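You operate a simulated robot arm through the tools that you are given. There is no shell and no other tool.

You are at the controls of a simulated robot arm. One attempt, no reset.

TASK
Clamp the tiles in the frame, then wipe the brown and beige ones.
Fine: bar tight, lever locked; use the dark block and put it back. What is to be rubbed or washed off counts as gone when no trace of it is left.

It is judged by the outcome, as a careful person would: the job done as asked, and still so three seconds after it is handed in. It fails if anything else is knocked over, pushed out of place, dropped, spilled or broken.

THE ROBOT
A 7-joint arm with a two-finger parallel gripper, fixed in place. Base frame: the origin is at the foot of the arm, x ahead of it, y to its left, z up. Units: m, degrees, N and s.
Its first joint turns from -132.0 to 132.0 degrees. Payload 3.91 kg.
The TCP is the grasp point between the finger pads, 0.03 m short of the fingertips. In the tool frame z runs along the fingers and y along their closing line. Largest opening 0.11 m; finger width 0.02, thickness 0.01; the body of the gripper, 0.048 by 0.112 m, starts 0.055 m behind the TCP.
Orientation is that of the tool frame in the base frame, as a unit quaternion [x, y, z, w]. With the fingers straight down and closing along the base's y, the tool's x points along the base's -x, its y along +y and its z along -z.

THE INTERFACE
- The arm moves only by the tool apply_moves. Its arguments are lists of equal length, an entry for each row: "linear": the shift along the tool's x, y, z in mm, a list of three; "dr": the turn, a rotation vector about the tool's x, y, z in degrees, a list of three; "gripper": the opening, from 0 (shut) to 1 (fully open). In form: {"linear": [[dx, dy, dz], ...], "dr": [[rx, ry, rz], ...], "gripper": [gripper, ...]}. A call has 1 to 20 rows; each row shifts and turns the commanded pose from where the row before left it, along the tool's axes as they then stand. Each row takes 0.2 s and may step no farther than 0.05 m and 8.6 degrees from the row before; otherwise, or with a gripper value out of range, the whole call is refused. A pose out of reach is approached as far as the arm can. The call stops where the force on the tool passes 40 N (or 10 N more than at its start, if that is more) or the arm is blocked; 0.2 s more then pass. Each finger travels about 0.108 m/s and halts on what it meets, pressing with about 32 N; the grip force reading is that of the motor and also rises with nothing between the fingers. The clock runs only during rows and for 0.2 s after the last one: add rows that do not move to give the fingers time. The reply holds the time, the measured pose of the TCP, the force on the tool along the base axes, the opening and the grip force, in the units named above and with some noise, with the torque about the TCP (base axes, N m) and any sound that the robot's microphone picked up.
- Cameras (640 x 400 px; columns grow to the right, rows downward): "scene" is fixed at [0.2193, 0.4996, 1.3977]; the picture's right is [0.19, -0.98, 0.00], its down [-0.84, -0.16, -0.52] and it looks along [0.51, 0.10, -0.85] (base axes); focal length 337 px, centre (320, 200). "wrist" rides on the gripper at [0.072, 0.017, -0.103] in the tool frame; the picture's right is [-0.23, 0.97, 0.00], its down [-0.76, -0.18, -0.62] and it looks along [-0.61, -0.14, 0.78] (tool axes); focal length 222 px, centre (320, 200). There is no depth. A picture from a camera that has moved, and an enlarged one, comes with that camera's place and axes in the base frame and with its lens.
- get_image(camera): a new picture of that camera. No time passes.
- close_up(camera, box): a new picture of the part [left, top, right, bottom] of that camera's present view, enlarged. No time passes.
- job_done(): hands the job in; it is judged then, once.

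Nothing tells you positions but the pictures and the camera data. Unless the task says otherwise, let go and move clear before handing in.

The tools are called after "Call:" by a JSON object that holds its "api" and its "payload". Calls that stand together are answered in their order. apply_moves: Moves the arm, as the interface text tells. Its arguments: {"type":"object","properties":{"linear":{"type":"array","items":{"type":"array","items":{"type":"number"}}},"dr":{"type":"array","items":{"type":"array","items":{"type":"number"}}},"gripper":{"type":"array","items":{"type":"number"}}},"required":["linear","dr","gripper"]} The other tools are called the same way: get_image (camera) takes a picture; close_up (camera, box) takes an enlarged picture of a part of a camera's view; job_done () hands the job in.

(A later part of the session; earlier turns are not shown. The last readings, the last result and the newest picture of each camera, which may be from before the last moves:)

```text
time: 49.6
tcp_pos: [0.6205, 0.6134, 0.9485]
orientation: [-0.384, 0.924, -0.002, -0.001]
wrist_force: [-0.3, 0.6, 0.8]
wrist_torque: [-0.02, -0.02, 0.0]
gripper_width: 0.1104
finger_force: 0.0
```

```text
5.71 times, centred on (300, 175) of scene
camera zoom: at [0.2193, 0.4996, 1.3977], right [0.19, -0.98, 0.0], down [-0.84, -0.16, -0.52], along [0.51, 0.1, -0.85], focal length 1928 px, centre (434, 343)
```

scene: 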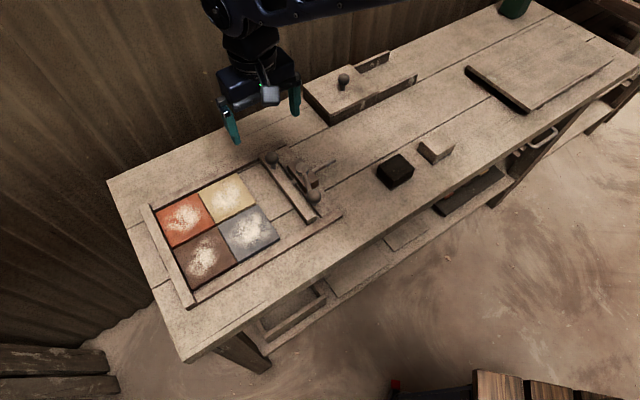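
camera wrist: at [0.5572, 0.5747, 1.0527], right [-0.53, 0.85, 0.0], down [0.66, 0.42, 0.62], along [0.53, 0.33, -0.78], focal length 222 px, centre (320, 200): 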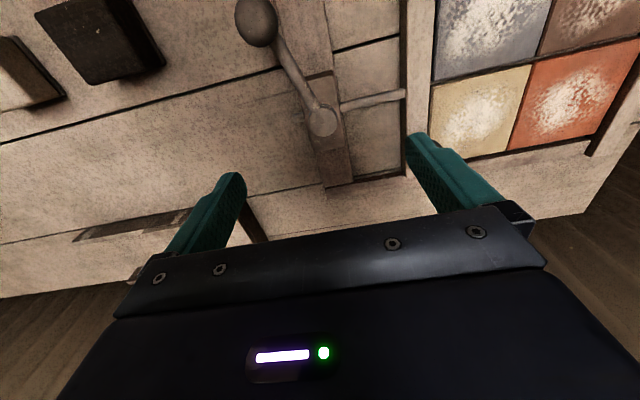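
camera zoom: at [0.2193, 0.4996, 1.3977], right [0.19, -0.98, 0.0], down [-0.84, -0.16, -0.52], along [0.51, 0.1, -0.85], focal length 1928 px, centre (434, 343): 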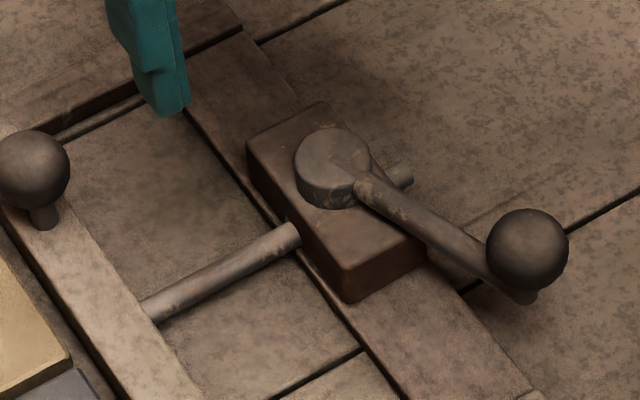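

The hub shows no detent from above, only the rod passing under it. The bar is now backed off by about 5 mm, so I'll see whether the lever turns further past that stop with some slack.

Call:
{"api": "apply_moves", "payload": {"linear": [[0, 0, 0], [0, 0, 0], [44, 1, 0], [44, 1, 0], [0, 0, 20], [0, 0, 25], [0, 0, 20], [0, 0, 0]], "dr": [[0, 0, -8.3], [0, 0, -8.3], [0, 0, 0], [0, 0, 0], [0, 0, 0], [0, 0, 0], [0, 0, 0], [0, 0, 0]], "gripper": [0.5, 0.5, 0.5, 0.5, 0.5, 0.5, 0.5, 0.5]}}

Call:
{"api": "get_image", "payload": {"camera": "wrist"}}

```text
time: 51.4
tcp_pos: [0.5768, 0.537, 0.8835]
orientation: [-0.512, 0.859, -0.001, -0.002]
wrist_force: [-0.4, -0.9, -0.7]
wrist_torque: [0.01, 0.01, -0.02]
gripper_width: 0.055
finger_force: 0.0
```

```text
taken
camera wrist: at [0.5276, 0.4821, 0.9878], right [-0.75, 0.66, 0.0], down [0.52, 0.59, 0.62], along [0.41, 0.46, -0.78], focal length 222 px, centre (320, 200)
```

wrist: 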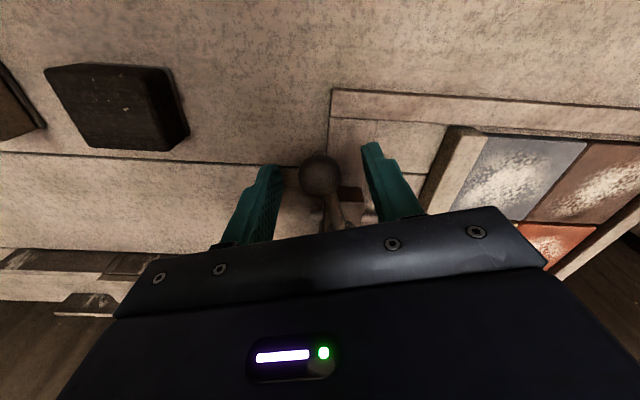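

The ball is centred. I'll close to a loose straddle and push it further around.

Call:
{"api": "apply_moves", "payload": {"linear": [[0, 0, 0], [0, -3, 0], [0, -2, 0], [-0.1, -2.5, 0], [0, 0, 0]], "dr": [[0, 0, 0], [0, 0, 0], [0, 0, 0], [0, 0, -1.5], [0, 0, 0]], "gripper": [0.28, 0.28, 0.28, 0.28, 0.28]}}

Call:
{"api": "close_up", "payload": {"camera": "scene", "box": [240, 130, 360, 230]}}

```text
time: 52.6
tcp_pos: [0.5829, 0.5338, 0.8848]
orientation: [-0.524, 0.852, -0.001, -0.002]
wrist_force: [-12.1, 10.0, -4.0]
wrist_torque: [0.14, 0.17, -0.04]
gripper_width: 0.0385
finger_force: 7.8
```

```text
4.00 times, centred on (300, 180) of scene
camera zoom: at [0.2193, 0.4996, 1.3977], right [0.19, -0.98, 0.0], down [-0.84, -0.16, -0.52], along [0.51, 0.1, -0.85], focal length 1349 px, centre (400, 280)
```

zoom: 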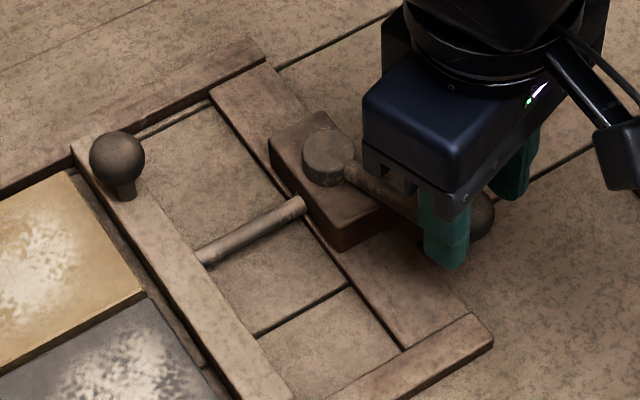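

The lever hits the same limit, so its whole swing is about ±17° around the bar's direction, with two end positions. I'll compare how freely the bar slides at each, testing here first by pushing the knob a few millimetres toward the tiles.

Call:
{"api": "apply_moves", "payload": {"linear": [[0, 6, 0], [0, 0, 0], [0, 0, -30], [0, 0, -40], [0, 0, 0], [0, 0, 0]], "dr": [[0, 0, 0], [0, 0, 0], [0, 0, 0], [0, 0, 0], [0, 0, 8.3], [0, 0, 8.3]], "gripper": [0.5, 0.5, 0.5, 0.5, 0.5, 0.5]}}

Call:
{"api": "get_image", "payload": {"camera": "wrist"}}

```text
time: 54.0
tcp_pos: [0.577, 0.5352, 0.9539]
orientation: [-0.395, 0.919, -0.002, -0.002]
wrist_force: [0.1, -0.3, -0.1]
wrist_torque: [0.05, 0.05, 0.0]
gripper_width: 0.055
finger_force: 0.1
```

```text
taken
camera wrist: at [0.516, 0.4948, 1.0584], right [-0.55, 0.84, 0.0], down [0.65, 0.43, 0.62], along [0.52, 0.34, -0.78], focal length 222 px, centre (320, 200)
```

wrist: 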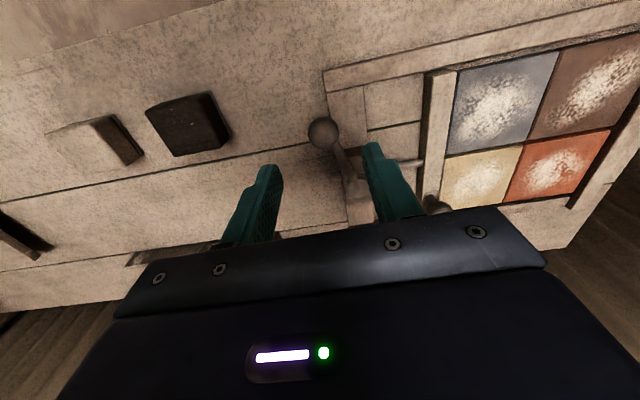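

Call:
{"api": "apply_moves", "payload": {"linear": [[-33.1, 30, 0], [-33.1, 30, 0], [-33.1, 30, 0], [-33.1, 30, 0], [0, 0, 30], [0, 0, 30], [0, 0, 19], [0, 0, 0], [0, 0, 0]], "dr": [[0, 0, 1.3], [0, 0, 0], [0, 0, 0], [0, 0, 0], [0, 0, 0], [0, 0, 0], [0, 0, 0], [0, 0, 0], [0, 0, 0]], "gripper": [0.5, 0.5, 0.5, 0.5, 0.5, 0.5, 0.5, 0.28, 0.28]}}

Call:
{"api": "close_up", "payload": {"camera": "wrist", "box": [220, 60, 460, 220]}}

```text
time: 56.0
tcp_pos: [0.5842, 0.7137, 0.8752]
orientation: [-0.384, 0.923, -0.002, -0.001]
wrist_force: [-0.5, -0.2, -0.9]
wrist_torque: [0.03, 0.01, -0.02]
gripper_width: 0.0309
finger_force: 0.1
```

```text
2.50 times, centred on (340, 140) of wrist
camera zoom: at [0.5208, 0.6744, 0.9795], right [-0.53, 0.85, 0.0], down [0.66, 0.42, 0.62], along [0.53, 0.33, -0.78], focal length 555 px, centre (270, 350)
```

zoom: 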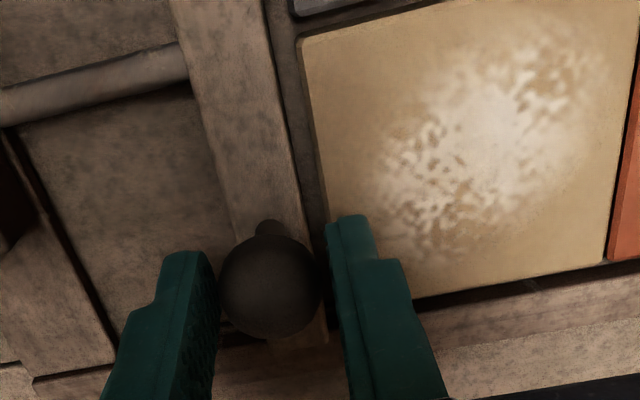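

Call:
{"api": "apply_moves", "payload": {"linear": [[0, 2, 0], [0, 0, 0]], "dr": [[0, 0, 0], [0, 0, 0]], "gripper": [0.28, 0.28]}}

Call:
{"api": "apply_moves", "payload": {"linear": [[0, 1.5, 0], [0, 0, 0]], "dr": [[0, 0, 0], [0, 0, 0]], "gripper": [0.28, 0.28]}}

Call:
{"api": "apply_moves", "payload": {"linear": [[0, 1.5, 0], [0, 0, 0], [0, 0, 0]], "dr": [[0, 0, 0], [0, 0, 0], [0, 0, 0]], "gripper": [0.28, 0.28, 0.28]}}

Call:
{"api": "close_up", "payload": {"camera": "wrist", "box": [220, 60, 460, 220]}}

```text
time: 56.6
tcp_pos: [0.5822, 0.7137, 0.8755]
orientation: [-0.385, 0.923, -0.002, -0.001]
wrist_force: [1.4, -1.0, 0.5]
wrist_torque: [-0.02, -0.02, -0.04]
gripper_width: 0.0313
finger_force: 1.0
```

```text
time: 57.2
tcp_pos: [0.5822, 0.7145, 0.8746]
orientation: [-0.384, 0.923, -0.001, -0.001]
wrist_force: [3.0, -1.8, 1.5]
wrist_torque: [-0.06, -0.05, -0.01]
gripper_width: 0.0323
finger_force: 1.9
```

```text
time: 58.0
tcp_pos: [0.5815, 0.7173, 0.875]
orientation: [-0.384, 0.923, -0.001, -0.001]
wrist_force: [3.0, -3.4, -1.6]
wrist_torque: [-0.06, -0.03, -0.03]
gripper_width: 0.0332
finger_force: 1.4
```

```text
2.50 times, centred on (340, 140) of wrist
camera zoom: at [0.518, 0.6779, 0.9798], right [-0.53, 0.85, 0.0], down [0.66, 0.42, 0.62], along [0.53, 0.33, -0.78], focal length 555 px, centre (270, 350)
```

zoom: 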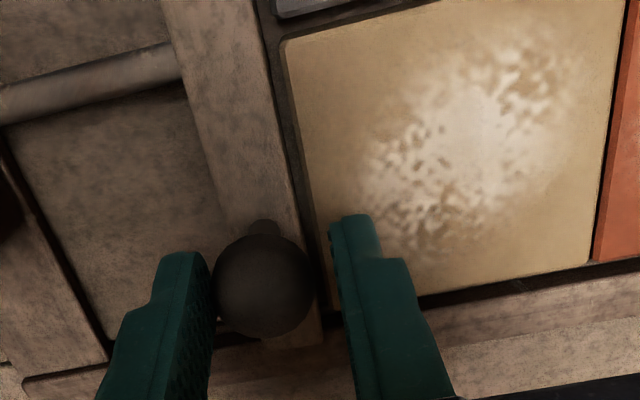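

At this lever position the bar slides with only about 4 N, so friction here is small. I'll swing the lever back to its original end and run the same test there to compare.

Call:
{"api": "apply_moves", "payload": {"linear": [[0, 0, 0], [0, 0, -30], [0, 0, -40], [0, 0, 0], [0, 0, 0], [40.4, -20.3, 0], [40.4, -20.3, 0], [40.4, -20.3, 0], [40.4, -20.3, 0], [0, 0, 25], [0, 0, 25], [0, 0, 12], [0, 0, 0], [0, 0, 0]], "dr": [[0, 0, 0], [0, 0, 0], [0, 0, 0], [0, 0, -8.3], [0, 0, -8.3], [0, 0, 0], [0, 0, 0], [0, 0, 0], [0, 0, 0], [0, 0, 0], [0, 0, 0], [0, 0, 0], [0, 0, 0], [0, 0, 0]], "gripper": [0.45, 0.5, 0.5, 0.5, 0.5, 0.5, 0.5, 0.5, 0.5, 0.5, 0.5, 0.5, 0.28, 0.28]}}

Call:
{"api": "get_image", "payload": {"camera": "wrist"}}

```text
time: 61.0
tcp_pos: [0.5757, 0.536, 0.8838]
orientation: [-0.513, 0.858, -0.002, -0.003]
wrist_force: [-0.1, 0.3, 0.5]
wrist_torque: [-0.02, 0.01, -0.01]
gripper_width: 0.0307
finger_force: 0.0
```

```text
taken
camera wrist: at [0.5276, 0.4806, 0.9885], right [-0.75, 0.66, 0.0], down [0.52, 0.59, 0.62], along [0.41, 0.47, -0.78], focal length 222 px, centre (320, 200)
```

wrist: 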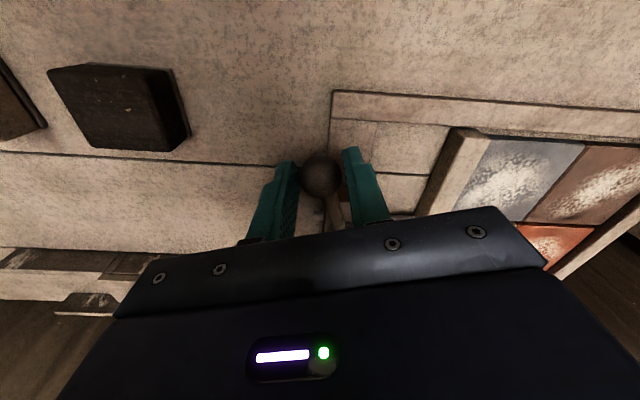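

Call:
{"api": "apply_moves", "payload": {"linear": [[-0.5, 9.4, 0], [-0.5, 9.4, 0], [-0.5, 9.4, 0], [-0.5, 9.4, 0], [-0.5, 9.4, 0], [-0.3, 6, 0], [0, 3, 0], [0, 0, 0]], "dr": [[0, 0, 6], [0, 0, 6], [0, 0, 6], [0, 0, 6], [0, 0, 6], [0, 0, 4], [0, 0, 0], [0, 0, 0]], "gripper": [0.28, 0.28, 0.28, 0.28, 0.28, 0.28, 0.28, 0.28]}}

Call:
{"api": "get_image", "payload": {"camera": "wrist"}}

```text
time: 62.8
tcp_pos: [0.5377, 0.5739, 0.8838]
orientation: [-0.24, 0.971, -0.002, -0.001]
wrist_force: [0.9, -4.2, 0.0]
wrist_torque: [-0.12, 0.03, -0.07]
gripper_width: 0.0331
finger_force: 2.5
```

```text
taken
camera wrist: at [0.4657, 0.5572, 0.9875], right [-0.25, 0.97, 0.0], down [0.76, 0.2, 0.62], along [0.6, 0.15, -0.78], focal length 222 px, centre (320, 200)
```

wrist: 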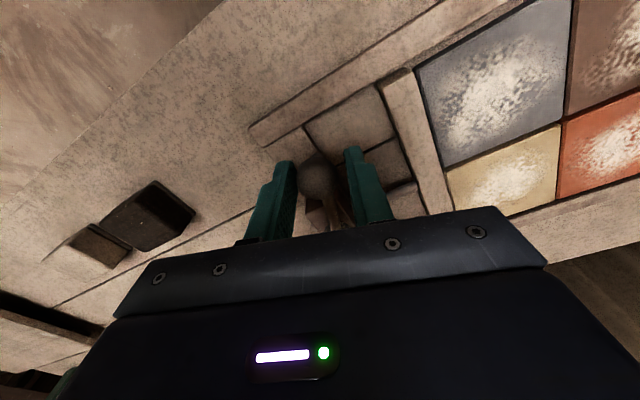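

Call:
{"api": "apply_moves", "payload": {"linear": [[0, -2, 0], [0, 0, -30], [0, 0, -40], [0, 0, 0], [0, 0, 0], [0, 0, 0], [-33.2, 17.2, 0], [-33.2, 17.2, 0], [-33.2, 17.2, 0], [-33.2, 17.2, 0], [0, 0, 25], [0, 0, 25], [0, 0, 12], [0, 0, 0], [0, 0, 0]], "dr": [[0, 0, 0], [0, 0, 0], [0, 0, 0], [0, 0, -5.8], [0, 0, -5.8], [0, 0, -5.8], [0, 0, 0], [0, 0, 0], [0, 0, 0], [0, 0, 0], [0, 0, 0], [0, 0, 0], [0, 0, 0], [0, 0, 0], [0, 0, 0]], "gripper": [0.45, 0.5, 0.5, 0.5, 0.5, 0.5, 0.5, 0.5, 0.5, 0.5, 0.5, 0.5, 0.5, 0.28, 0.28]}}

Call:
{"api": "close_up", "payload": {"camera": "wrist", "box": [220, 60, 460, 220]}}

Call:
{"api": "close_up", "payload": {"camera": "scene", "box": [240, 130, 360, 230]}}

```text
time: 66.0
tcp_pos: [0.5831, 0.7163, 0.8904]
orientation: [-0.383, 0.924, -0.001, -0.001]
wrist_force: [0.2, 0.1, 0.4]
wrist_torque: [-0.03, -0.01, -0.01]
gripper_width: 0.0309
finger_force: 0.1
```

```text
2.50 times, centred on (340, 140) of wrist
camera zoom: at [0.521, 0.6783, 0.9945], right [-0.53, 0.85, 0.0], down [0.66, 0.42, 0.62], along [0.53, 0.33, -0.78], focal length 555 px, centre (270, 350)
```

zoom: 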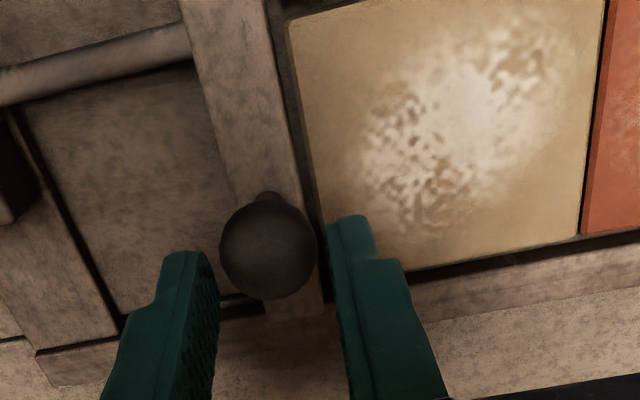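

```text
4.00 times, centred on (300, 180) of scene
camera zoom: at [0.2193, 0.4996, 1.3977], right [0.19, -0.98, 0.0], down [-0.84, -0.16, -0.52], along [0.51, 0.1, -0.85], focal length 1349 px, centre (400, 280)
```

zoom: 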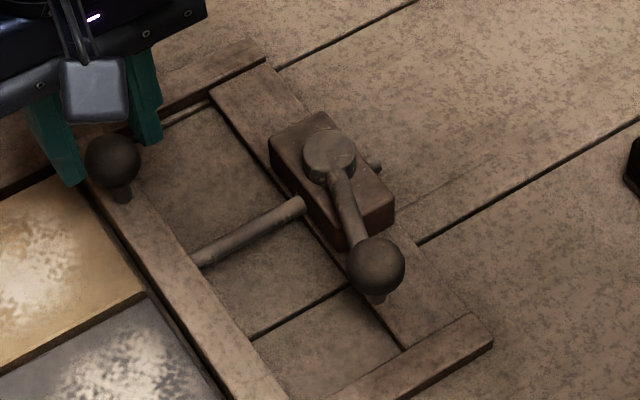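

Call:
{"api": "apply_moves", "payload": {"linear": [[0, 0, 0], [0, 0, 8], [0, 0, 7], [0, 0, 0], [0, 0, 0]], "dr": [[0, 0, 0], [0, 0, 0], [0, 0, 0], [0, 0, 0], [0, 0, 0]], "gripper": [0.45, 0.45, 0.45, 0.28, 0.28]}}

Call:
{"api": "apply_moves", "payload": {"linear": [[0, -2, 0], [0, -1.5, 0], [0, 0, 0]], "dr": [[0, 0, 0], [0, 0, 0], [0, 0, 0]], "gripper": [0.28, 0.28, 0.28]}}

Call:
{"api": "apply_moves", "payload": {"linear": [[0, -2, 0], [0, 0, 0], [0, 0, 0]], "dr": [[0, 0, 0], [0, 0, 0], [0, 0, 0]], "gripper": [0.28, 0.28, 0.28]}}

Call:
{"api": "apply_moves", "payload": {"linear": [[0, -2, 0], [0, 0, 0], [0, 0, 0]], "dr": [[0, 0, 0], [0, 0, 0], [0, 0, 0]], "gripper": [0.28, 0.28, 0.28]}}

```text
time: 67.2
tcp_pos: [0.5837, 0.7168, 0.8752]
orientation: [-0.384, 0.923, -0.002, -0.001]
wrist_force: [0.4, 0.1, -0.6]
wrist_torque: [0.01, -0.03, -0.02]
gripper_width: 0.0309
finger_force: 0.1
```

```text
time: 68.0
tcp_pos: [0.585, 0.7134, 0.8757]
orientation: [-0.385, 0.923, -0.001, -0.001]
wrist_force: [0.4, 1.2, -0.5]
wrist_torque: [0.02, 0.02, -0.01]
gripper_width: 0.0312
finger_force: 0.8
```

```text
time: 68.8
tcp_pos: [0.5866, 0.7112, 0.876]
orientation: [-0.385, 0.923, -0.002, -0.001]
wrist_force: [0.4, 0.1, 0.5]
wrist_torque: [0.01, -0.03, 0.0]
gripper_width: 0.031
finger_force: 0.6
```

```text
time: 69.6
tcp_pos: [0.5878, 0.7117, 0.8762]
orientation: [-0.384, 0.923, -0.001, -0.001]
wrist_force: [-0.7, 0.8, -0.6]
wrist_torque: [0.05, 0.03, -0.03]
gripper_width: 0.031
finger_force: 0.3
```

At the original lever end the bar slides with essentially no force (under 1 N), while at the other end it resisted by friction. So the far end (away from the tiles) is the locking side. I'll now push the bar fully home with closed fingers behind the knob, lock the lever, and press the bar home once more.

Call:
{"api": "apply_moves", "payload": {"linear": [[0, 0, 0], [0, 0, -25], [0, 0, -22], [0, -13, 0], [0, -13, 0], [0, 0, 0], [0, 0, 0], [0, 0, 24], [0, 0, 22], [0, 0, 0]], "dr": [[0, 0, 0], [0, 0, 0], [0, 0, 0], [0, 0, 0], [0, 0, 0], [0, 0, 0], [0, 0, 0], [0, 0, 0], [0, 0, 0], [0, 0, 0]], "gripper": [0.45, 0.45, 0.45, 0.3, 0.1, 0, 0, 0, 0, 0]}}

Call:
{"api": "close_up", "payload": {"camera": "wrist", "box": [220, 60, 460, 220]}}

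```text
time: 71.8
tcp_pos: [0.6059, 0.6922, 0.8766]
orientation: [-0.385, 0.923, -0.002, -0.001]
wrist_force: [0.2, 0.0, -0.2]
wrist_torque: [0.01, 0.0, 0.0]
gripper_width: 0.0
finger_force: 31.7
```

```text
2.50 times, centred on (340, 140) of wrist
camera zoom: at [0.5438, 0.6537, 0.9802], right [-0.53, 0.85, 0.0], down [0.66, 0.42, 0.62], along [0.53, 0.33, -0.78], focal length 555 px, centre (270, 350)
```

zoom: 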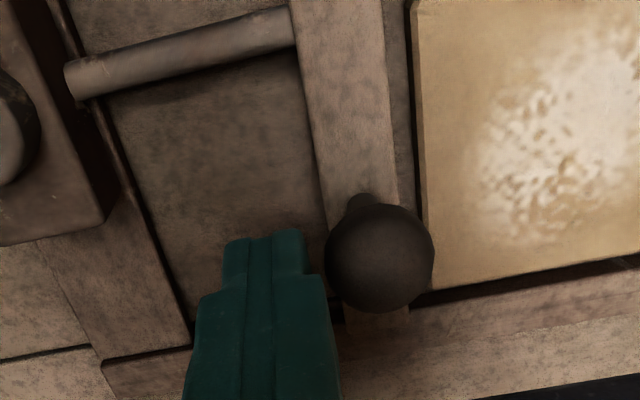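

The closed fingers are just behind the knob. Pushing toward the tiles.

Call:
{"api": "apply_moves", "payload": {"linear": [[0, 4, 0], [0, 3, 0], [0, 3, 0], [0, 2, 0], [0, 1, 0], [0, 1, 0], [0, 0, 0]], "dr": [[0, 0, 0], [0, 0, 0], [0, 0, 0], [0, 0, 0], [0, 0, 0], [0, 0, 0], [0, 0, 0]], "gripper": [0, 0, 0, 0, 0, 0, 0]}}

Call:
{"api": "close_up", "payload": {"camera": "wrist", "box": [220, 60, 460, 220]}}

```text
time: 73.4
tcp_pos: [0.5986, 0.701, 0.8771]
orientation: [-0.385, 0.923, -0.003, 0.0]
wrist_force: [12.8, -15.3, 3.8]
wrist_torque: [-0.27, -0.22, 0.01]
gripper_width: 0.0
finger_force: 32.1
```

```text
2.50 times, centred on (340, 140) of wrist
camera zoom: at [0.5358, 0.6631, 0.9808], right [-0.53, 0.85, 0.0], down [0.66, 0.42, 0.62], along [0.53, 0.33, -0.78], focal length 555 px, centre (270, 350)
```

zoom: 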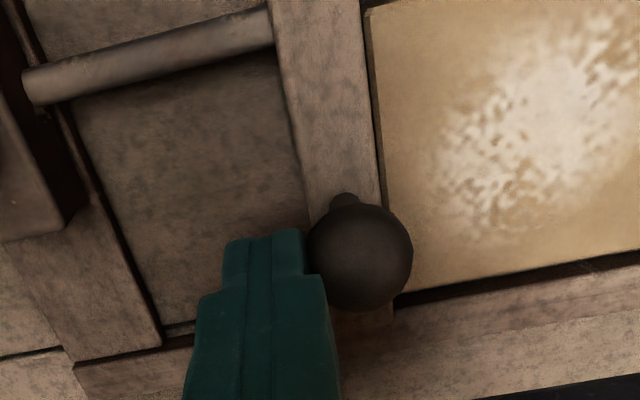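

The bar is home against the beige tile at about 20 N with no gap visible. Now back to the lever, to swing it to the locking end.

Call:
{"api": "apply_moves", "payload": {"linear": [[0, -6, 0], [0, 0, -35], [0, 0, -35], [0, 0, 0], [0, 0, 0], [0, 0, 0], [37.6, -26.8, 0], [37.6, -26.8, 0], [37.6, -26.8, 0], [0, 0, 25], [0, 0, 25], [0, 0, 14], [0, 0, 0], [0, 0, 0]], "dr": [[0, 0, 0], [0, 0, 0], [0, 0, 0], [0, 0, 6], [0, 0, 6], [0, 0, 6], [0, 0, 0], [0, 0, 0], [0, 0, 0], [0, 0, 0], [0, 0, 0], [0, 0, 0], [0, 0, 0], [0, 0, 0]], "gripper": [0, 0, 0, 0.5, 0.5, 0.5, 0.5, 0.5, 0.5, 0.5, 0.5, 0.5, 0.28, 0.28]}}

Call:
{"api": "get_image", "payload": {"camera": "wrist"}}

Call:
{"api": "close_up", "payload": {"camera": "scene", "box": [200, 140, 340, 250]}}

```text
time: 76.4
tcp_pos: [0.5371, 0.5752, 0.8833]
orientation: [-0.235, 0.972, -0.003, -0.001]
wrist_force: [2.8, -8.2, -2.2]
wrist_torque: [-0.13, -0.02, -0.04]
gripper_width: 0.035
finger_force: 3.9
```

```text
taken
camera wrist: at [0.4654, 0.5593, 0.9874], right [-0.24, 0.97, 0.0], down [0.76, 0.19, 0.62], along [0.6, 0.15, -0.78], focal length 222 px, centre (320, 200)
```

wrist: 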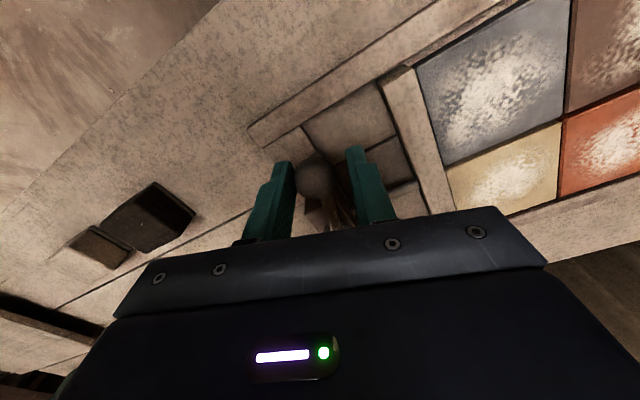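

```text
3.64 times, centred on (270, 195) of scene
camera zoom: at [0.2193, 0.4996, 1.3977], right [0.19, -0.98, 0.0], down [-0.84, -0.16, -0.52], along [0.51, 0.1, -0.85], focal length 1227 px, centre (502, 218)
```

zoom: 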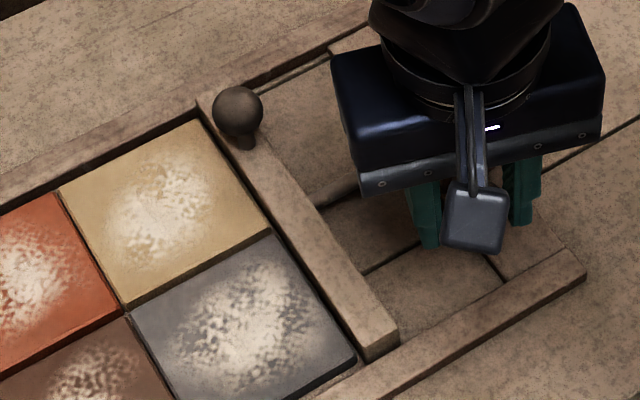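

Bar tight and the ball captured. Swinging the lever to the locking end.

Call:
{"api": "apply_moves", "payload": {"linear": [[-0.5, -9.4, 0], [-0.6, -9.4, 0], [-0.6, -9.4, 0], [-0.6, -9.4, 0], [-0.6, -9.4, 0], [-0.6, -9.4, 0], [0, -3, 0], [0, -3, 0], [0, 0, 0]], "dr": [[0, 0, -6], [0, 0, -6], [0, 0, -6], [0, 0, -6], [0, 0, -6], [0, 0, -5], [0, 0, 0], [0, 0, 0], [0, 0, 0]], "gripper": [0.28, 0.28, 0.28, 0.28, 0.28, 0.28, 0.28, 0.28, 0.28]}}

Call:
{"api": "close_up", "payload": {"camera": "scene", "box": [200, 140, 340, 250]}}

```text
time: 78.4
tcp_pos: [0.5814, 0.534, 0.8848]
orientation: [-0.517, 0.856, -0.001, -0.002]
wrist_force: [-11.3, 5.0, 4.6]
wrist_torque: [0.1, 0.28, 0.06]
gripper_width: 0.037
finger_force: 6.3
```

```text
3.64 times, centred on (270, 195) of scene
camera zoom: at [0.2193, 0.4996, 1.3977], right [0.19, -0.98, 0.0], down [-0.84, -0.16, -0.52], along [0.51, 0.1, -0.85], focal length 1227 px, centre (502, 218)
```

zoom: 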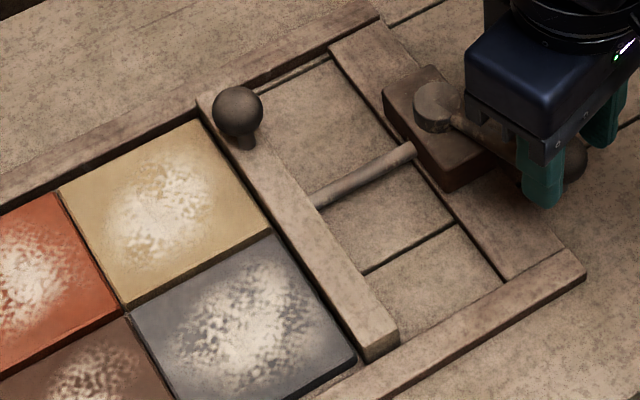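

The lever is at its locking stop under 12 N, and the bar hasn't shifted. I'll go back behind the knob and press the bar home once more with the lever locked, to leave it tight.

Call:
{"api": "apply_moves", "payload": {"linear": [[0, 5, 0], [0, 0, 0], [0, 0, -35], [0, 0, -35], [0, 0, 0], [0, 0, 0], [-33.2, 23.4, 0], [-33.2, 23.4, 0], [-33.2, 23.4, 0], [-33.2, 23.4, 0], [0, 0, 28], [0, 0, 28], [0, 0, 22], [0, 0, 0]], "dr": [[0, 0, 0], [0, 0, 0], [0, 0, 0], [0, 0, 0], [0, 0, 8.5], [0, 0, 8.5], [0, 0, 0], [0, 0, 0], [0, 0, 0], [0, 0, 0], [0, 0, 0], [0, 0, 0], [0, 0, 0], [0, 0, 0]], "gripper": [0.4, 0.45, 0.45, 0.45, 0, 0, 0, 0, 0, 0, 0, 0, 0, 0]}}

Call:
{"api": "close_up", "payload": {"camera": "wrist", "box": [220, 60, 460, 220]}}

Call:
{"api": "close_up", "payload": {"camera": "scene", "box": [200, 140, 340, 250]}}

```text
time: 81.4
tcp_pos: [0.606, 0.6954, 0.8762]
orientation: [-0.384, 0.923, -0.002, -0.002]
wrist_force: [-0.2, 0.6, 0.6]
wrist_torque: [-0.01, -0.01, 0.0]
gripper_width: 0.0
finger_force: 32.2
```

```text
2.50 times, centred on (340, 140) of wrist
camera zoom: at [0.543, 0.6575, 0.9799], right [-0.53, 0.85, 0.0], down [0.66, 0.42, 0.62], along [0.53, 0.33, -0.78], focal length 555 px, centre (270, 350)
```

zoom: 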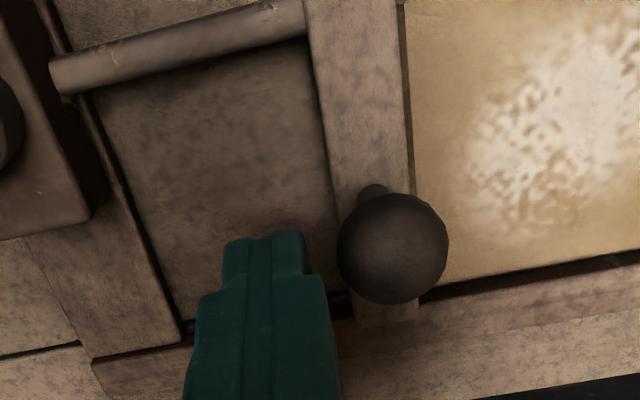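

```text
3.64 times, centred on (270, 195) of scene
camera zoom: at [0.2193, 0.4996, 1.3977], right [0.19, -0.98, 0.0], down [-0.84, -0.16, -0.52], along [0.51, 0.1, -0.85], focal length 1227 px, centre (502, 218)
```

zoom: 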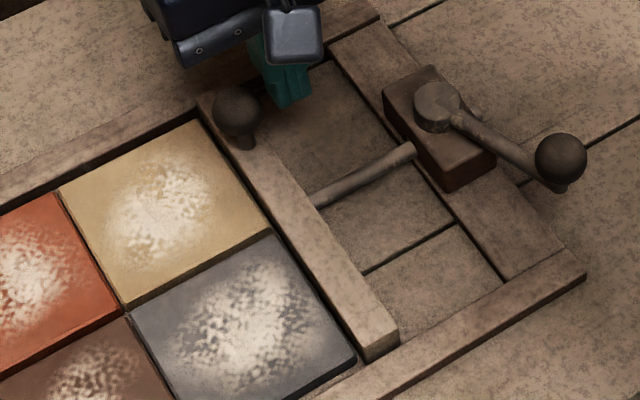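

Call:
{"api": "apply_moves", "payload": {"linear": [[0, 5, 0], [0, 2, 0], [0, 1, 0], [0, 1, 0], [0, 1, 0], [0, 1, 0], [0, 1, 0], [0, 0, 0]], "dr": [[0, 0, 0], [0, 0, 0], [0, 0, 0], [0, 0, 0], [0, 0, 0], [0, 0, 0], [0, 0, 0], [0, 0, 0]], "gripper": [0, 0, 0, 0, 0, 0, 0, 0]}}

Call:
{"api": "close_up", "payload": {"camera": "scene", "box": [240, 200, 320, 250]}}

Call:
{"api": "close_up", "payload": {"camera": "wrist", "box": [320, 60, 400, 120]}}

```text
time: 83.2
tcp_pos: [0.5989, 0.7032, 0.8729]
orientation: [-0.384, 0.923, -0.002, 0.0]
wrist_force: [22.0, -24.5, 2.6]
wrist_torque: [-0.43, -0.45, 0.07]
gripper_width: 0.0
finger_force: 31.8
```

```text
8.00 times, centred on (280, 225) of scene
camera zoom: at [0.2193, 0.4996, 1.3977], right [0.19, -0.98, 0.0], down [-0.84, -0.16, -0.52], along [0.51, 0.1, -0.85], focal length 2698 px, centre (640, 0)
```

zoom: 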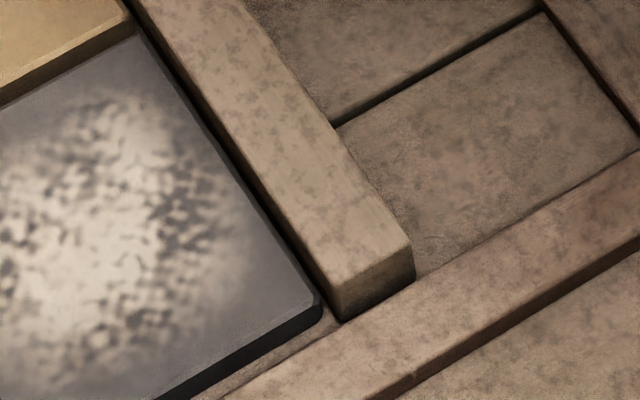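

```text
6.67 times, centred on (360, 90) of wrist
camera zoom: at [0.5368, 0.6646, 0.9789], right [-0.53, 0.85, 0.0], down [0.66, 0.42, 0.62], along [0.53, 0.33, -0.78], focal length 1481 px, centre (53, 933)
```

zoom: 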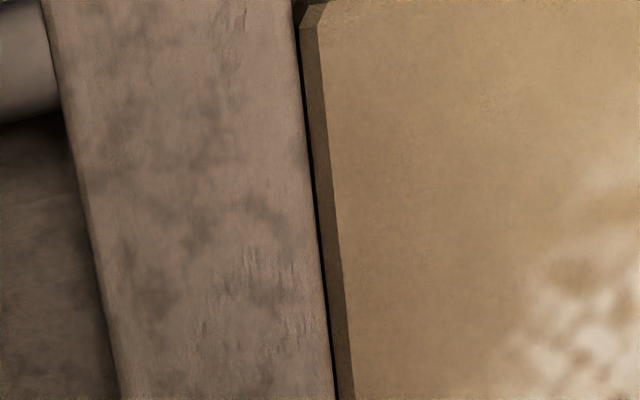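

The bar is firmly seated against the tile bevel at 33 N. I'll repeat a gentle tug test on the knob now that the bar was pressed home after locking.

Call:
{"api": "apply_moves", "payload": {"linear": [[0, -7, 0], [0, 0, -25], [0, 0, -23], [0, 15.5, 0], [0, 15.5, 0], [0, 0, 0], [0, 0, 23], [0, 0, 23], [0, 0, 0], [0, 0, 0]], "dr": [[0, 0, 0], [0, 0, 0], [0, 0, 0], [0, 0, 0], [0, 0, 0], [0, 0, 0], [0, 0, 0], [0, 0, 0], [0, 0, 0], [0, 0, 0]], "gripper": [0, 0, 0.5, 0.5, 0.5, 0.5, 0.5, 0.5, 0.28, 0.28]}}

Call:
{"api": "close_up", "payload": {"camera": "wrist", "box": [220, 60, 460, 220]}}

```text
time: 85.4
tcp_pos: [0.5805, 0.7205, 0.8759]
orientation: [-0.384, 0.923, -0.002, -0.002]
wrist_force: [7.5, -9.1, -4.6]
wrist_torque: [-0.11, -0.1, -0.06]
gripper_width: 0.0363
finger_force: 5.8
```

```text
2.50 times, centred on (340, 140) of wrist
camera zoom: at [0.5172, 0.6827, 0.98], right [-0.53, 0.85, 0.0], down [0.66, 0.42, 0.62], along [0.53, 0.33, -0.78], focal length 555 px, centre (270, 350)
```

zoom: 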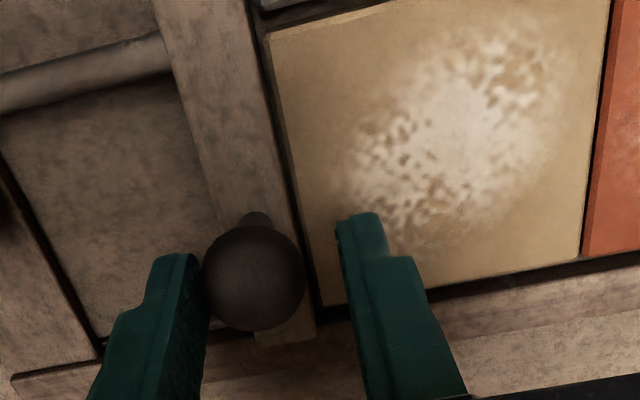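

Call:
{"api": "apply_moves", "payload": {"linear": [[0, -3, 0], [0, -3, 0], [0, -1.5, 0], [0, 0, 0]], "dr": [[0, 0, 0], [0, 0, 0], [0, 0, 0], [0, 0, 0]], "gripper": [0.28, 0.28, 0.28, 0.28]}}

Call:
{"api": "apply_moves", "payload": {"linear": [[0, -1.5, 0], [0, 0, 0], [0, 0, 0]], "dr": [[0, 0, 0], [0, 0, 0], [0, 0, 0]], "gripper": [0.28, 0.28, 0.28]}}

Call:
{"api": "close_up", "payload": {"camera": "wrist", "box": [300, 60, 380, 120]}}

```text
time: 86.4
tcp_pos: [0.5839, 0.7154, 0.8764]
orientation: [-0.385, 0.923, -0.001, -0.001]
wrist_force: [0.0, 0.3, 0.8]
wrist_torque: [0.02, 0.02, -0.01]
gripper_width: 0.0314
finger_force: 0.3
```

```text
time: 87.2
tcp_pos: [0.5859, 0.7161, 0.8765]
orientation: [-0.384, 0.923, -0.002, -0.001]
wrist_force: [-3.5, 1.7, -1.3]
wrist_torque: [-0.02, 0.04, 0.03]
gripper_width: 0.0322
finger_force: 1.7
```

```text
6.67 times, centred on (340, 90) of wrist
camera zoom: at [0.5235, 0.6774, 0.9812], right [-0.53, 0.85, 0.0], down [0.66, 0.42, 0.62], along [0.53, 0.33, -0.78], focal length 1481 px, centre (187, 933)
```

zoom: 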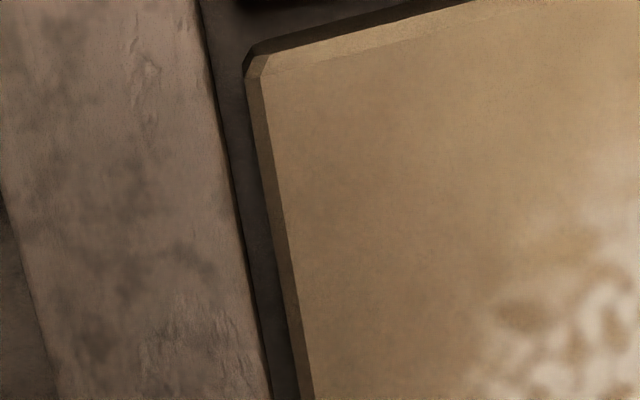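

The small creep suggests the lock is a stiff friction grip: the bar resists at this lever position and slides freely at the other, so this is the locked side. My tug moved the bar back about 1.5 mm, so I'll press it home again with the closed fingers.

Call:
{"api": "apply_moves", "payload": {"linear": [[0, 2, 0], [0, 0, -25], [0, 0, -22], [0, -14.5, 0], [0, -14.5, 0], [0, 0, 0], [0, 0, 24], [0, 0, 23], [0, 0, 0], [0, 5, 0], [0, 2, 0], [0, 1, 0], [0, 1, 0], [0, 1, 0], [0, 1, 0], [0, 0, 0], [0, 0, 0]], "dr": [[0, 0, 0], [0, 0, 0], [0, 0, 0], [0, 0, 0], [0, 0, 0], [0, 0, 0], [0, 0, 0], [0, 0, 0], [0, 0, 0], [0, 0, 0], [0, 0, 0], [0, 0, 0], [0, 0, 0], [0, 0, 0], [0, 0, 0], [0, 0, 0], [0, 0, 0]], "gripper": [0.45, 0.45, 0.45, 0.3, 0.1, 0, 0, 0, 0, 0, 0, 0, 0, 0, 0, 0, 0]}}

Call:
{"api": "close_up", "payload": {"camera": "scene", "box": [240, 200, 320, 250]}}

Call:
{"api": "close_up", "payload": {"camera": "wrist", "box": [300, 50, 400, 120]}}

```text
time: 90.8
tcp_pos: [0.599, 0.7019, 0.8775]
orientation: [-0.384, 0.923, -0.003, -0.001]
wrist_force: [17.5, -22.5, -6.1]
wrist_torque: [-0.49, -0.37, 0.03]
gripper_width: 0.0001
finger_force: 31.6
```

```text
8.00 times, centred on (280, 225) of scene
camera zoom: at [0.2193, 0.4996, 1.3977], right [0.19, -0.98, 0.0], down [-0.84, -0.16, -0.52], along [0.51, 0.1, -0.85], focal length 2698 px, centre (640, 0)
```

zoom: 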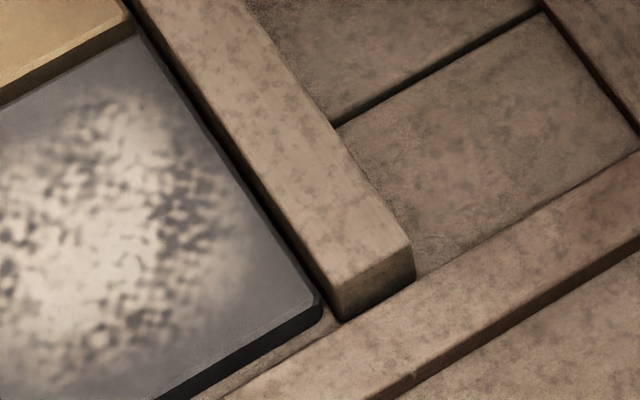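

```text
5.71 times, centred on (350, 85) of wrist
camera zoom: at [0.5367, 0.6643, 0.9811], right [-0.53, 0.85, 0.0], down [0.66, 0.42, 0.62], along [0.53, 0.33, -0.78], focal length 1269 px, centre (149, 857)
```

zoom: 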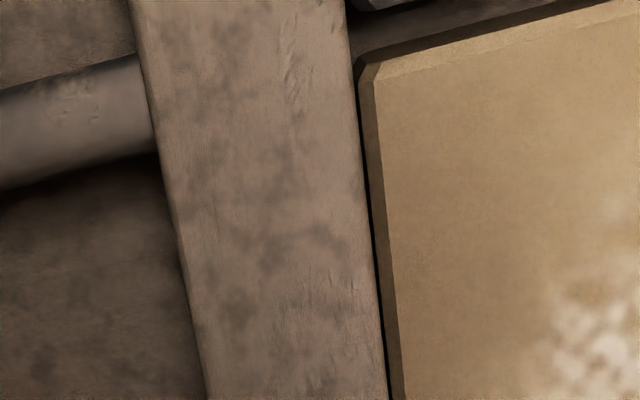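

The bar is pressed home at 28 N with the lever at its locked end. Next I'll retreat, open, and move above the dark block, turning to match its sides.

Call:
{"api": "apply_moves", "payload": {"linear": [[0, -8, 0], [0, 0, -45], [0, 0, -40], [0, 0, 0], [0, 0, 0], [0, 0, 0], [0, 0, 0], [0, 0, 0], [0, 0, 0], [0, 0, 0], [0, 0, 0], [0, 0, 0], [0, 0, 0], [0, 0, 0], [0, 0, 0]], "dr": [[0, 0, 0], [0, 0, 0], [0, 0, 0], [0, 0, 7.93], [0, 0, 7.93], [0, 0, 7.93], [0, 0, 7.93], [0, 0, 7.93], [0, 0, 7.93], [0, 0, 7.93], [0, 0, 7.93], [0, 0, 7.93], [0, 0, 7.93], [0, 0, 7.93], [0, 0, 7.93]], "gripper": [0, 0, 0, 0.5, 1, 1, 1, 1, 1, 1, 1, 1, 1, 1, 1]}}

Call:
{"api": "apply_moves", "payload": {"linear": [[-41, -21.5, 0], [-41, -21.5, 0], [-41, -21.5, 0], [-41, -21.5, 0], [-41, -21.5, 0], [-41, -21.5, 0], [0, 0, 0]], "dr": [[0, 0, 0], [0, 0, 0], [0, 0, 0], [0, 0, 0], [0, 0, 0], [0, 0, 0], [0, 0, 0]], "gripper": [1, 1, 1, 1, 1, 1, 1]}}

Call:
{"api": "get_image", "payload": {"camera": "wrist"}}

Call:
{"api": "get_image", "payload": {"camera": "scene"}}

```text
time: 94.0
tcp_pos: [0.6044, 0.6981, 0.9618]
orientation: [0.423, 0.906, -0.002, 0.0]
wrist_force: [0.3, 1.2, 0.6]
wrist_torque: [0.0, 0.01, -0.01]
gripper_width: 0.11
finger_force: 0.0
```

```text
time: 95.6
tcp_pos: [0.6639, 0.4265, 0.9638]
orientation: [0.422, 0.907, -0.002, 0.0]
wrist_force: [0.3, -0.2, -0.1]
wrist_torque: [-0.03, -0.04, 0.0]
gripper_width: 0.1101
finger_force: 0.0
```

```text
taken
camera wrist: at [0.6315, 0.4939, 1.0676], right [0.89, 0.45, 0.0], down [0.36, -0.69, 0.63], along [0.28, -0.56, -0.78], focal length 222 px, centre (320, 200)
```

wrist: 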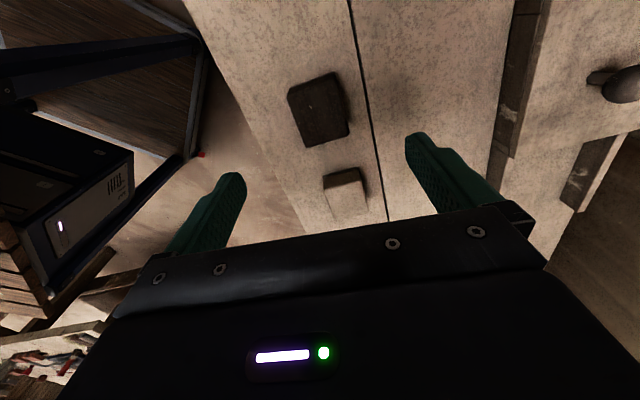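

```text
taken
```

scene: 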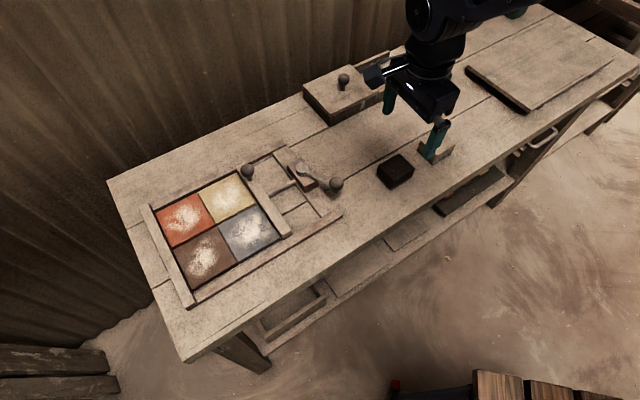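

Call:
{"api": "close_up", "payload": {"camera": "wrist", "box": [260, 50, 400, 150]}}

Call:
{"api": "close_up", "payload": {"camera": "scene", "box": [360, 140, 440, 200]}}

```text
4.00 times, centred on (330, 100) of wrist
camera zoom: at [0.6315, 0.4939, 1.0676], right [0.89, 0.45, 0.0], down [0.36, -0.69, 0.63], along [0.28, -0.56, -0.78], focal length 888 px, centre (280, 600)
```

zoom: 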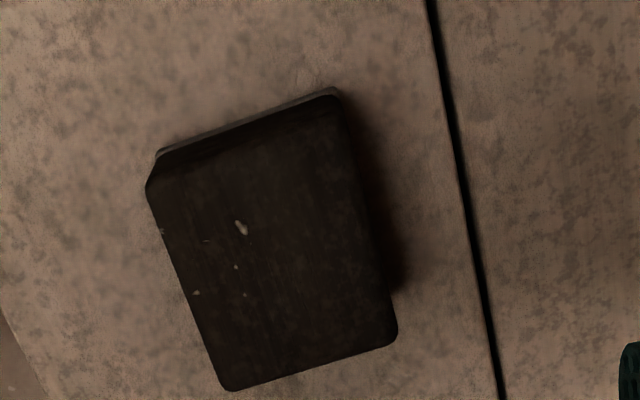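

```text
6.67 times, centred on (400, 170) of scene
camera zoom: at [0.2193, 0.4996, 1.3977], right [0.19, -0.98, 0.0], down [-0.84, -0.16, -0.52], along [0.51, 0.1, -0.85], focal length 2249 px, centre (-213, 400)
```

zoom: 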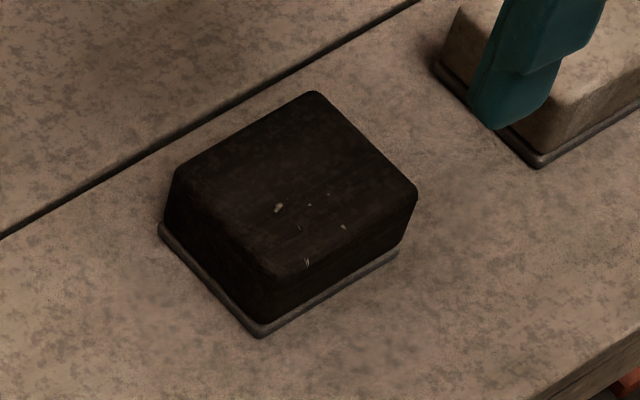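

The block's sides are at about 45° and its centre is close to (0.664, 0.4265), directly below the gripper. I'll straighten the gripper by 4.6°, descend around its upper half, and check.

Call:
{"api": "apply_moves", "payload": {"linear": [[0, 0, 0], [0, 0, 30], [0, 0, 30], [0, 0, 30], [0, 0, 17], [0, 0, 6], [0, 0, 0]], "dr": [[0, 0, -4.6], [0, 0, 0], [0, 0, 0], [0, 0, 0], [0, 0, 0], [0, 0, 0], [0, 0, 0]], "gripper": [0.8, 0.8, 0.8, 0.8, 0.8, 0.8, 0.8]}}

Call:
{"api": "get_image", "payload": {"camera": "wrist"}}

Call:
{"api": "close_up", "payload": {"camera": "scene", "box": [340, 120, 460, 210]}}

```text
time: 97.2
tcp_pos: [0.6628, 0.426, 0.8508]
orientation: [0.385, 0.923, -0.002, 0.001]
wrist_force: [-0.3, 0.3, 0.3]
wrist_torque: [-0.01, 0.0, 0.06]
gripper_width: 0.0881
finger_force: 0.1
```

```text
taken
camera wrist: at [0.6245, 0.4912, 0.9544], right [0.85, 0.52, 0.0], down [0.41, -0.66, 0.63], along [0.32, -0.53, -0.78], focal length 222 px, centre (320, 200)
```

wrist: 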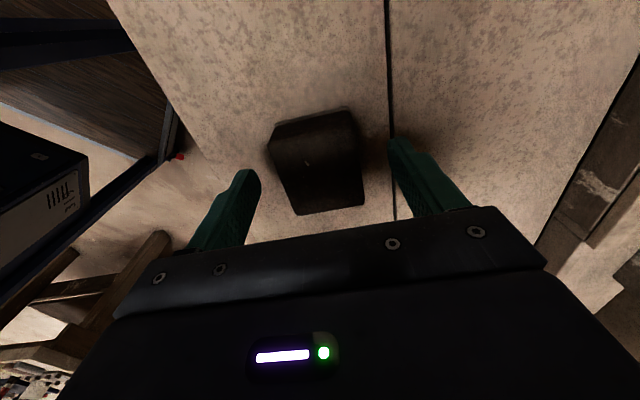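

```text
4.44 times, centred on (400, 165) of scene
camera zoom: at [0.2193, 0.4996, 1.3977], right [0.19, -0.98, 0.0], down [-0.84, -0.16, -0.52], along [0.51, 0.1, -0.85], focal length 1499 px, centre (-36, 356)
```

zoom: 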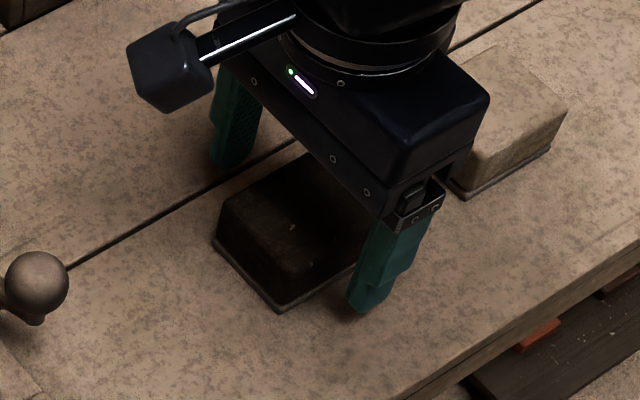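

Call:
{"api": "close_up", "payload": {"camera": "wrist", "box": [230, 90, 430, 240]}}

```text
2.67 times, centred on (330, 165) of wrist
camera zoom: at [0.6245, 0.4912, 0.9544], right [0.85, 0.52, 0.0], down [0.41, -0.66, 0.63], along [0.32, -0.53, -0.78], focal length 592 px, centre (293, 293)
```

zoom: 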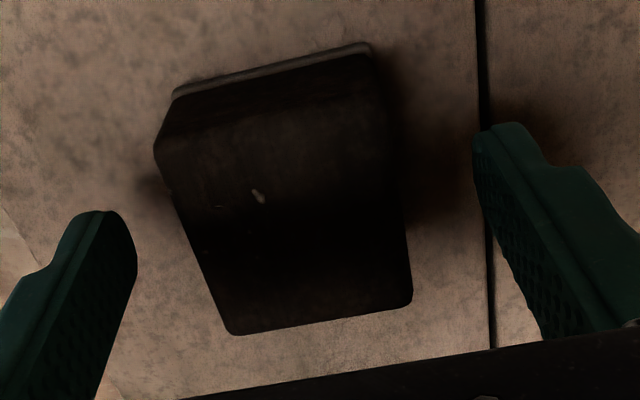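

The block is centred within 2 mm. I'll shift 2 mm, lower slightly and grip.

Call:
{"api": "apply_moves", "payload": {"linear": [[0, 2, 3], [0, 0, 0], [0, 0, 0], [0, 0, 0], [0, 0, 0]], "dr": [[0, 0, 0], [0, 0, 0], [0, 0, 0], [0, 0, 0], [0, 0, 0]], "gripper": [0.8, 0.3, 0.3, 0.3, 0.3]}}

Call:
{"api": "close_up", "payload": {"camera": "scene", "box": [340, 120, 460, 210]}}

```text
time: 98.4
tcp_pos: [0.6647, 0.4273, 0.8482]
orientation: [0.386, 0.923, -0.002, 0.0]
wrist_force: [-0.3, 0.5, 1.9]
wrist_torque: [0.11, -0.04, 0.05]
gripper_width: 0.0512
finger_force: 32.6
```

```text
4.44 times, centred on (400, 165) of scene
camera zoom: at [0.2193, 0.4996, 1.3977], right [0.19, -0.98, 0.0], down [-0.84, -0.16, -0.52], along [0.51, 0.1, -0.85], focal length 1499 px, centre (-36, 356)
```

zoom: 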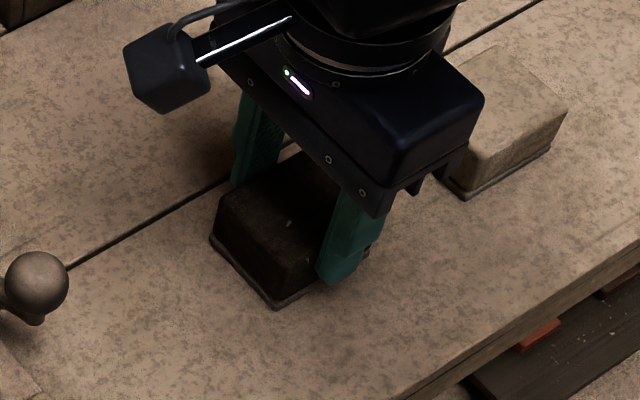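

Gripped at 51 mm. I'll lift and check the block is held.

Call:
{"api": "apply_moves", "payload": {"linear": [[0, 0, -10], [0, 0, -30], [0, 0, -45], [0, 0, -45]], "dr": [[0, 0, 0], [0, 0, 0], [0, 0, 0], [0, 0, 0]], "gripper": [0.3, 0.3, 0.3, 0.3]}}

Call:
{"api": "get_image", "payload": {"camera": "wrist"}}

Call:
{"api": "get_image", "payload": {"camera": "scene"}}

```text
time: 99.4
tcp_pos: [0.6652, 0.4298, 0.9761]
orientation: [0.385, 0.923, -0.003, 0.0]
wrist_force: [-0.9, 0.8, -1.1]
wrist_torque: [0.02, 0.01, 0.02]
gripper_width: 0.051
finger_force: 32.4
```

```text
taken
camera wrist: at [0.6276, 0.4942, 1.0802], right [0.85, 0.52, -0.01], down [0.41, -0.66, 0.63], along [0.32, -0.54, -0.78], focal length 222 px, centre (320, 200)
```

wrist: 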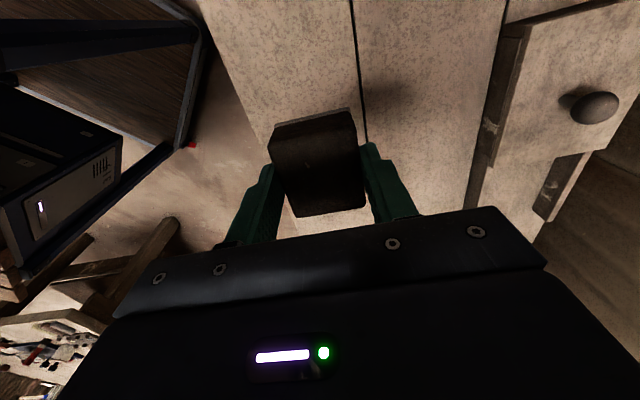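

```text
taken
```

scene: 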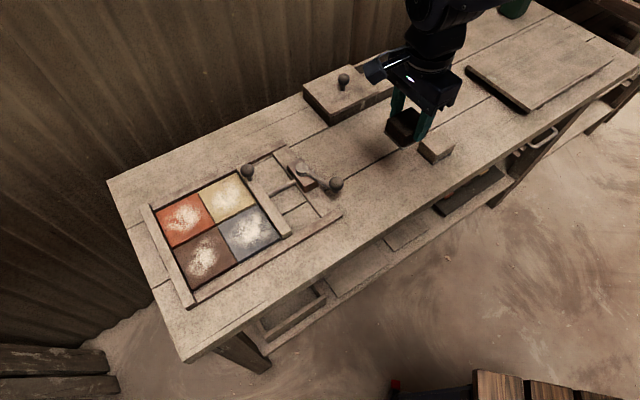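

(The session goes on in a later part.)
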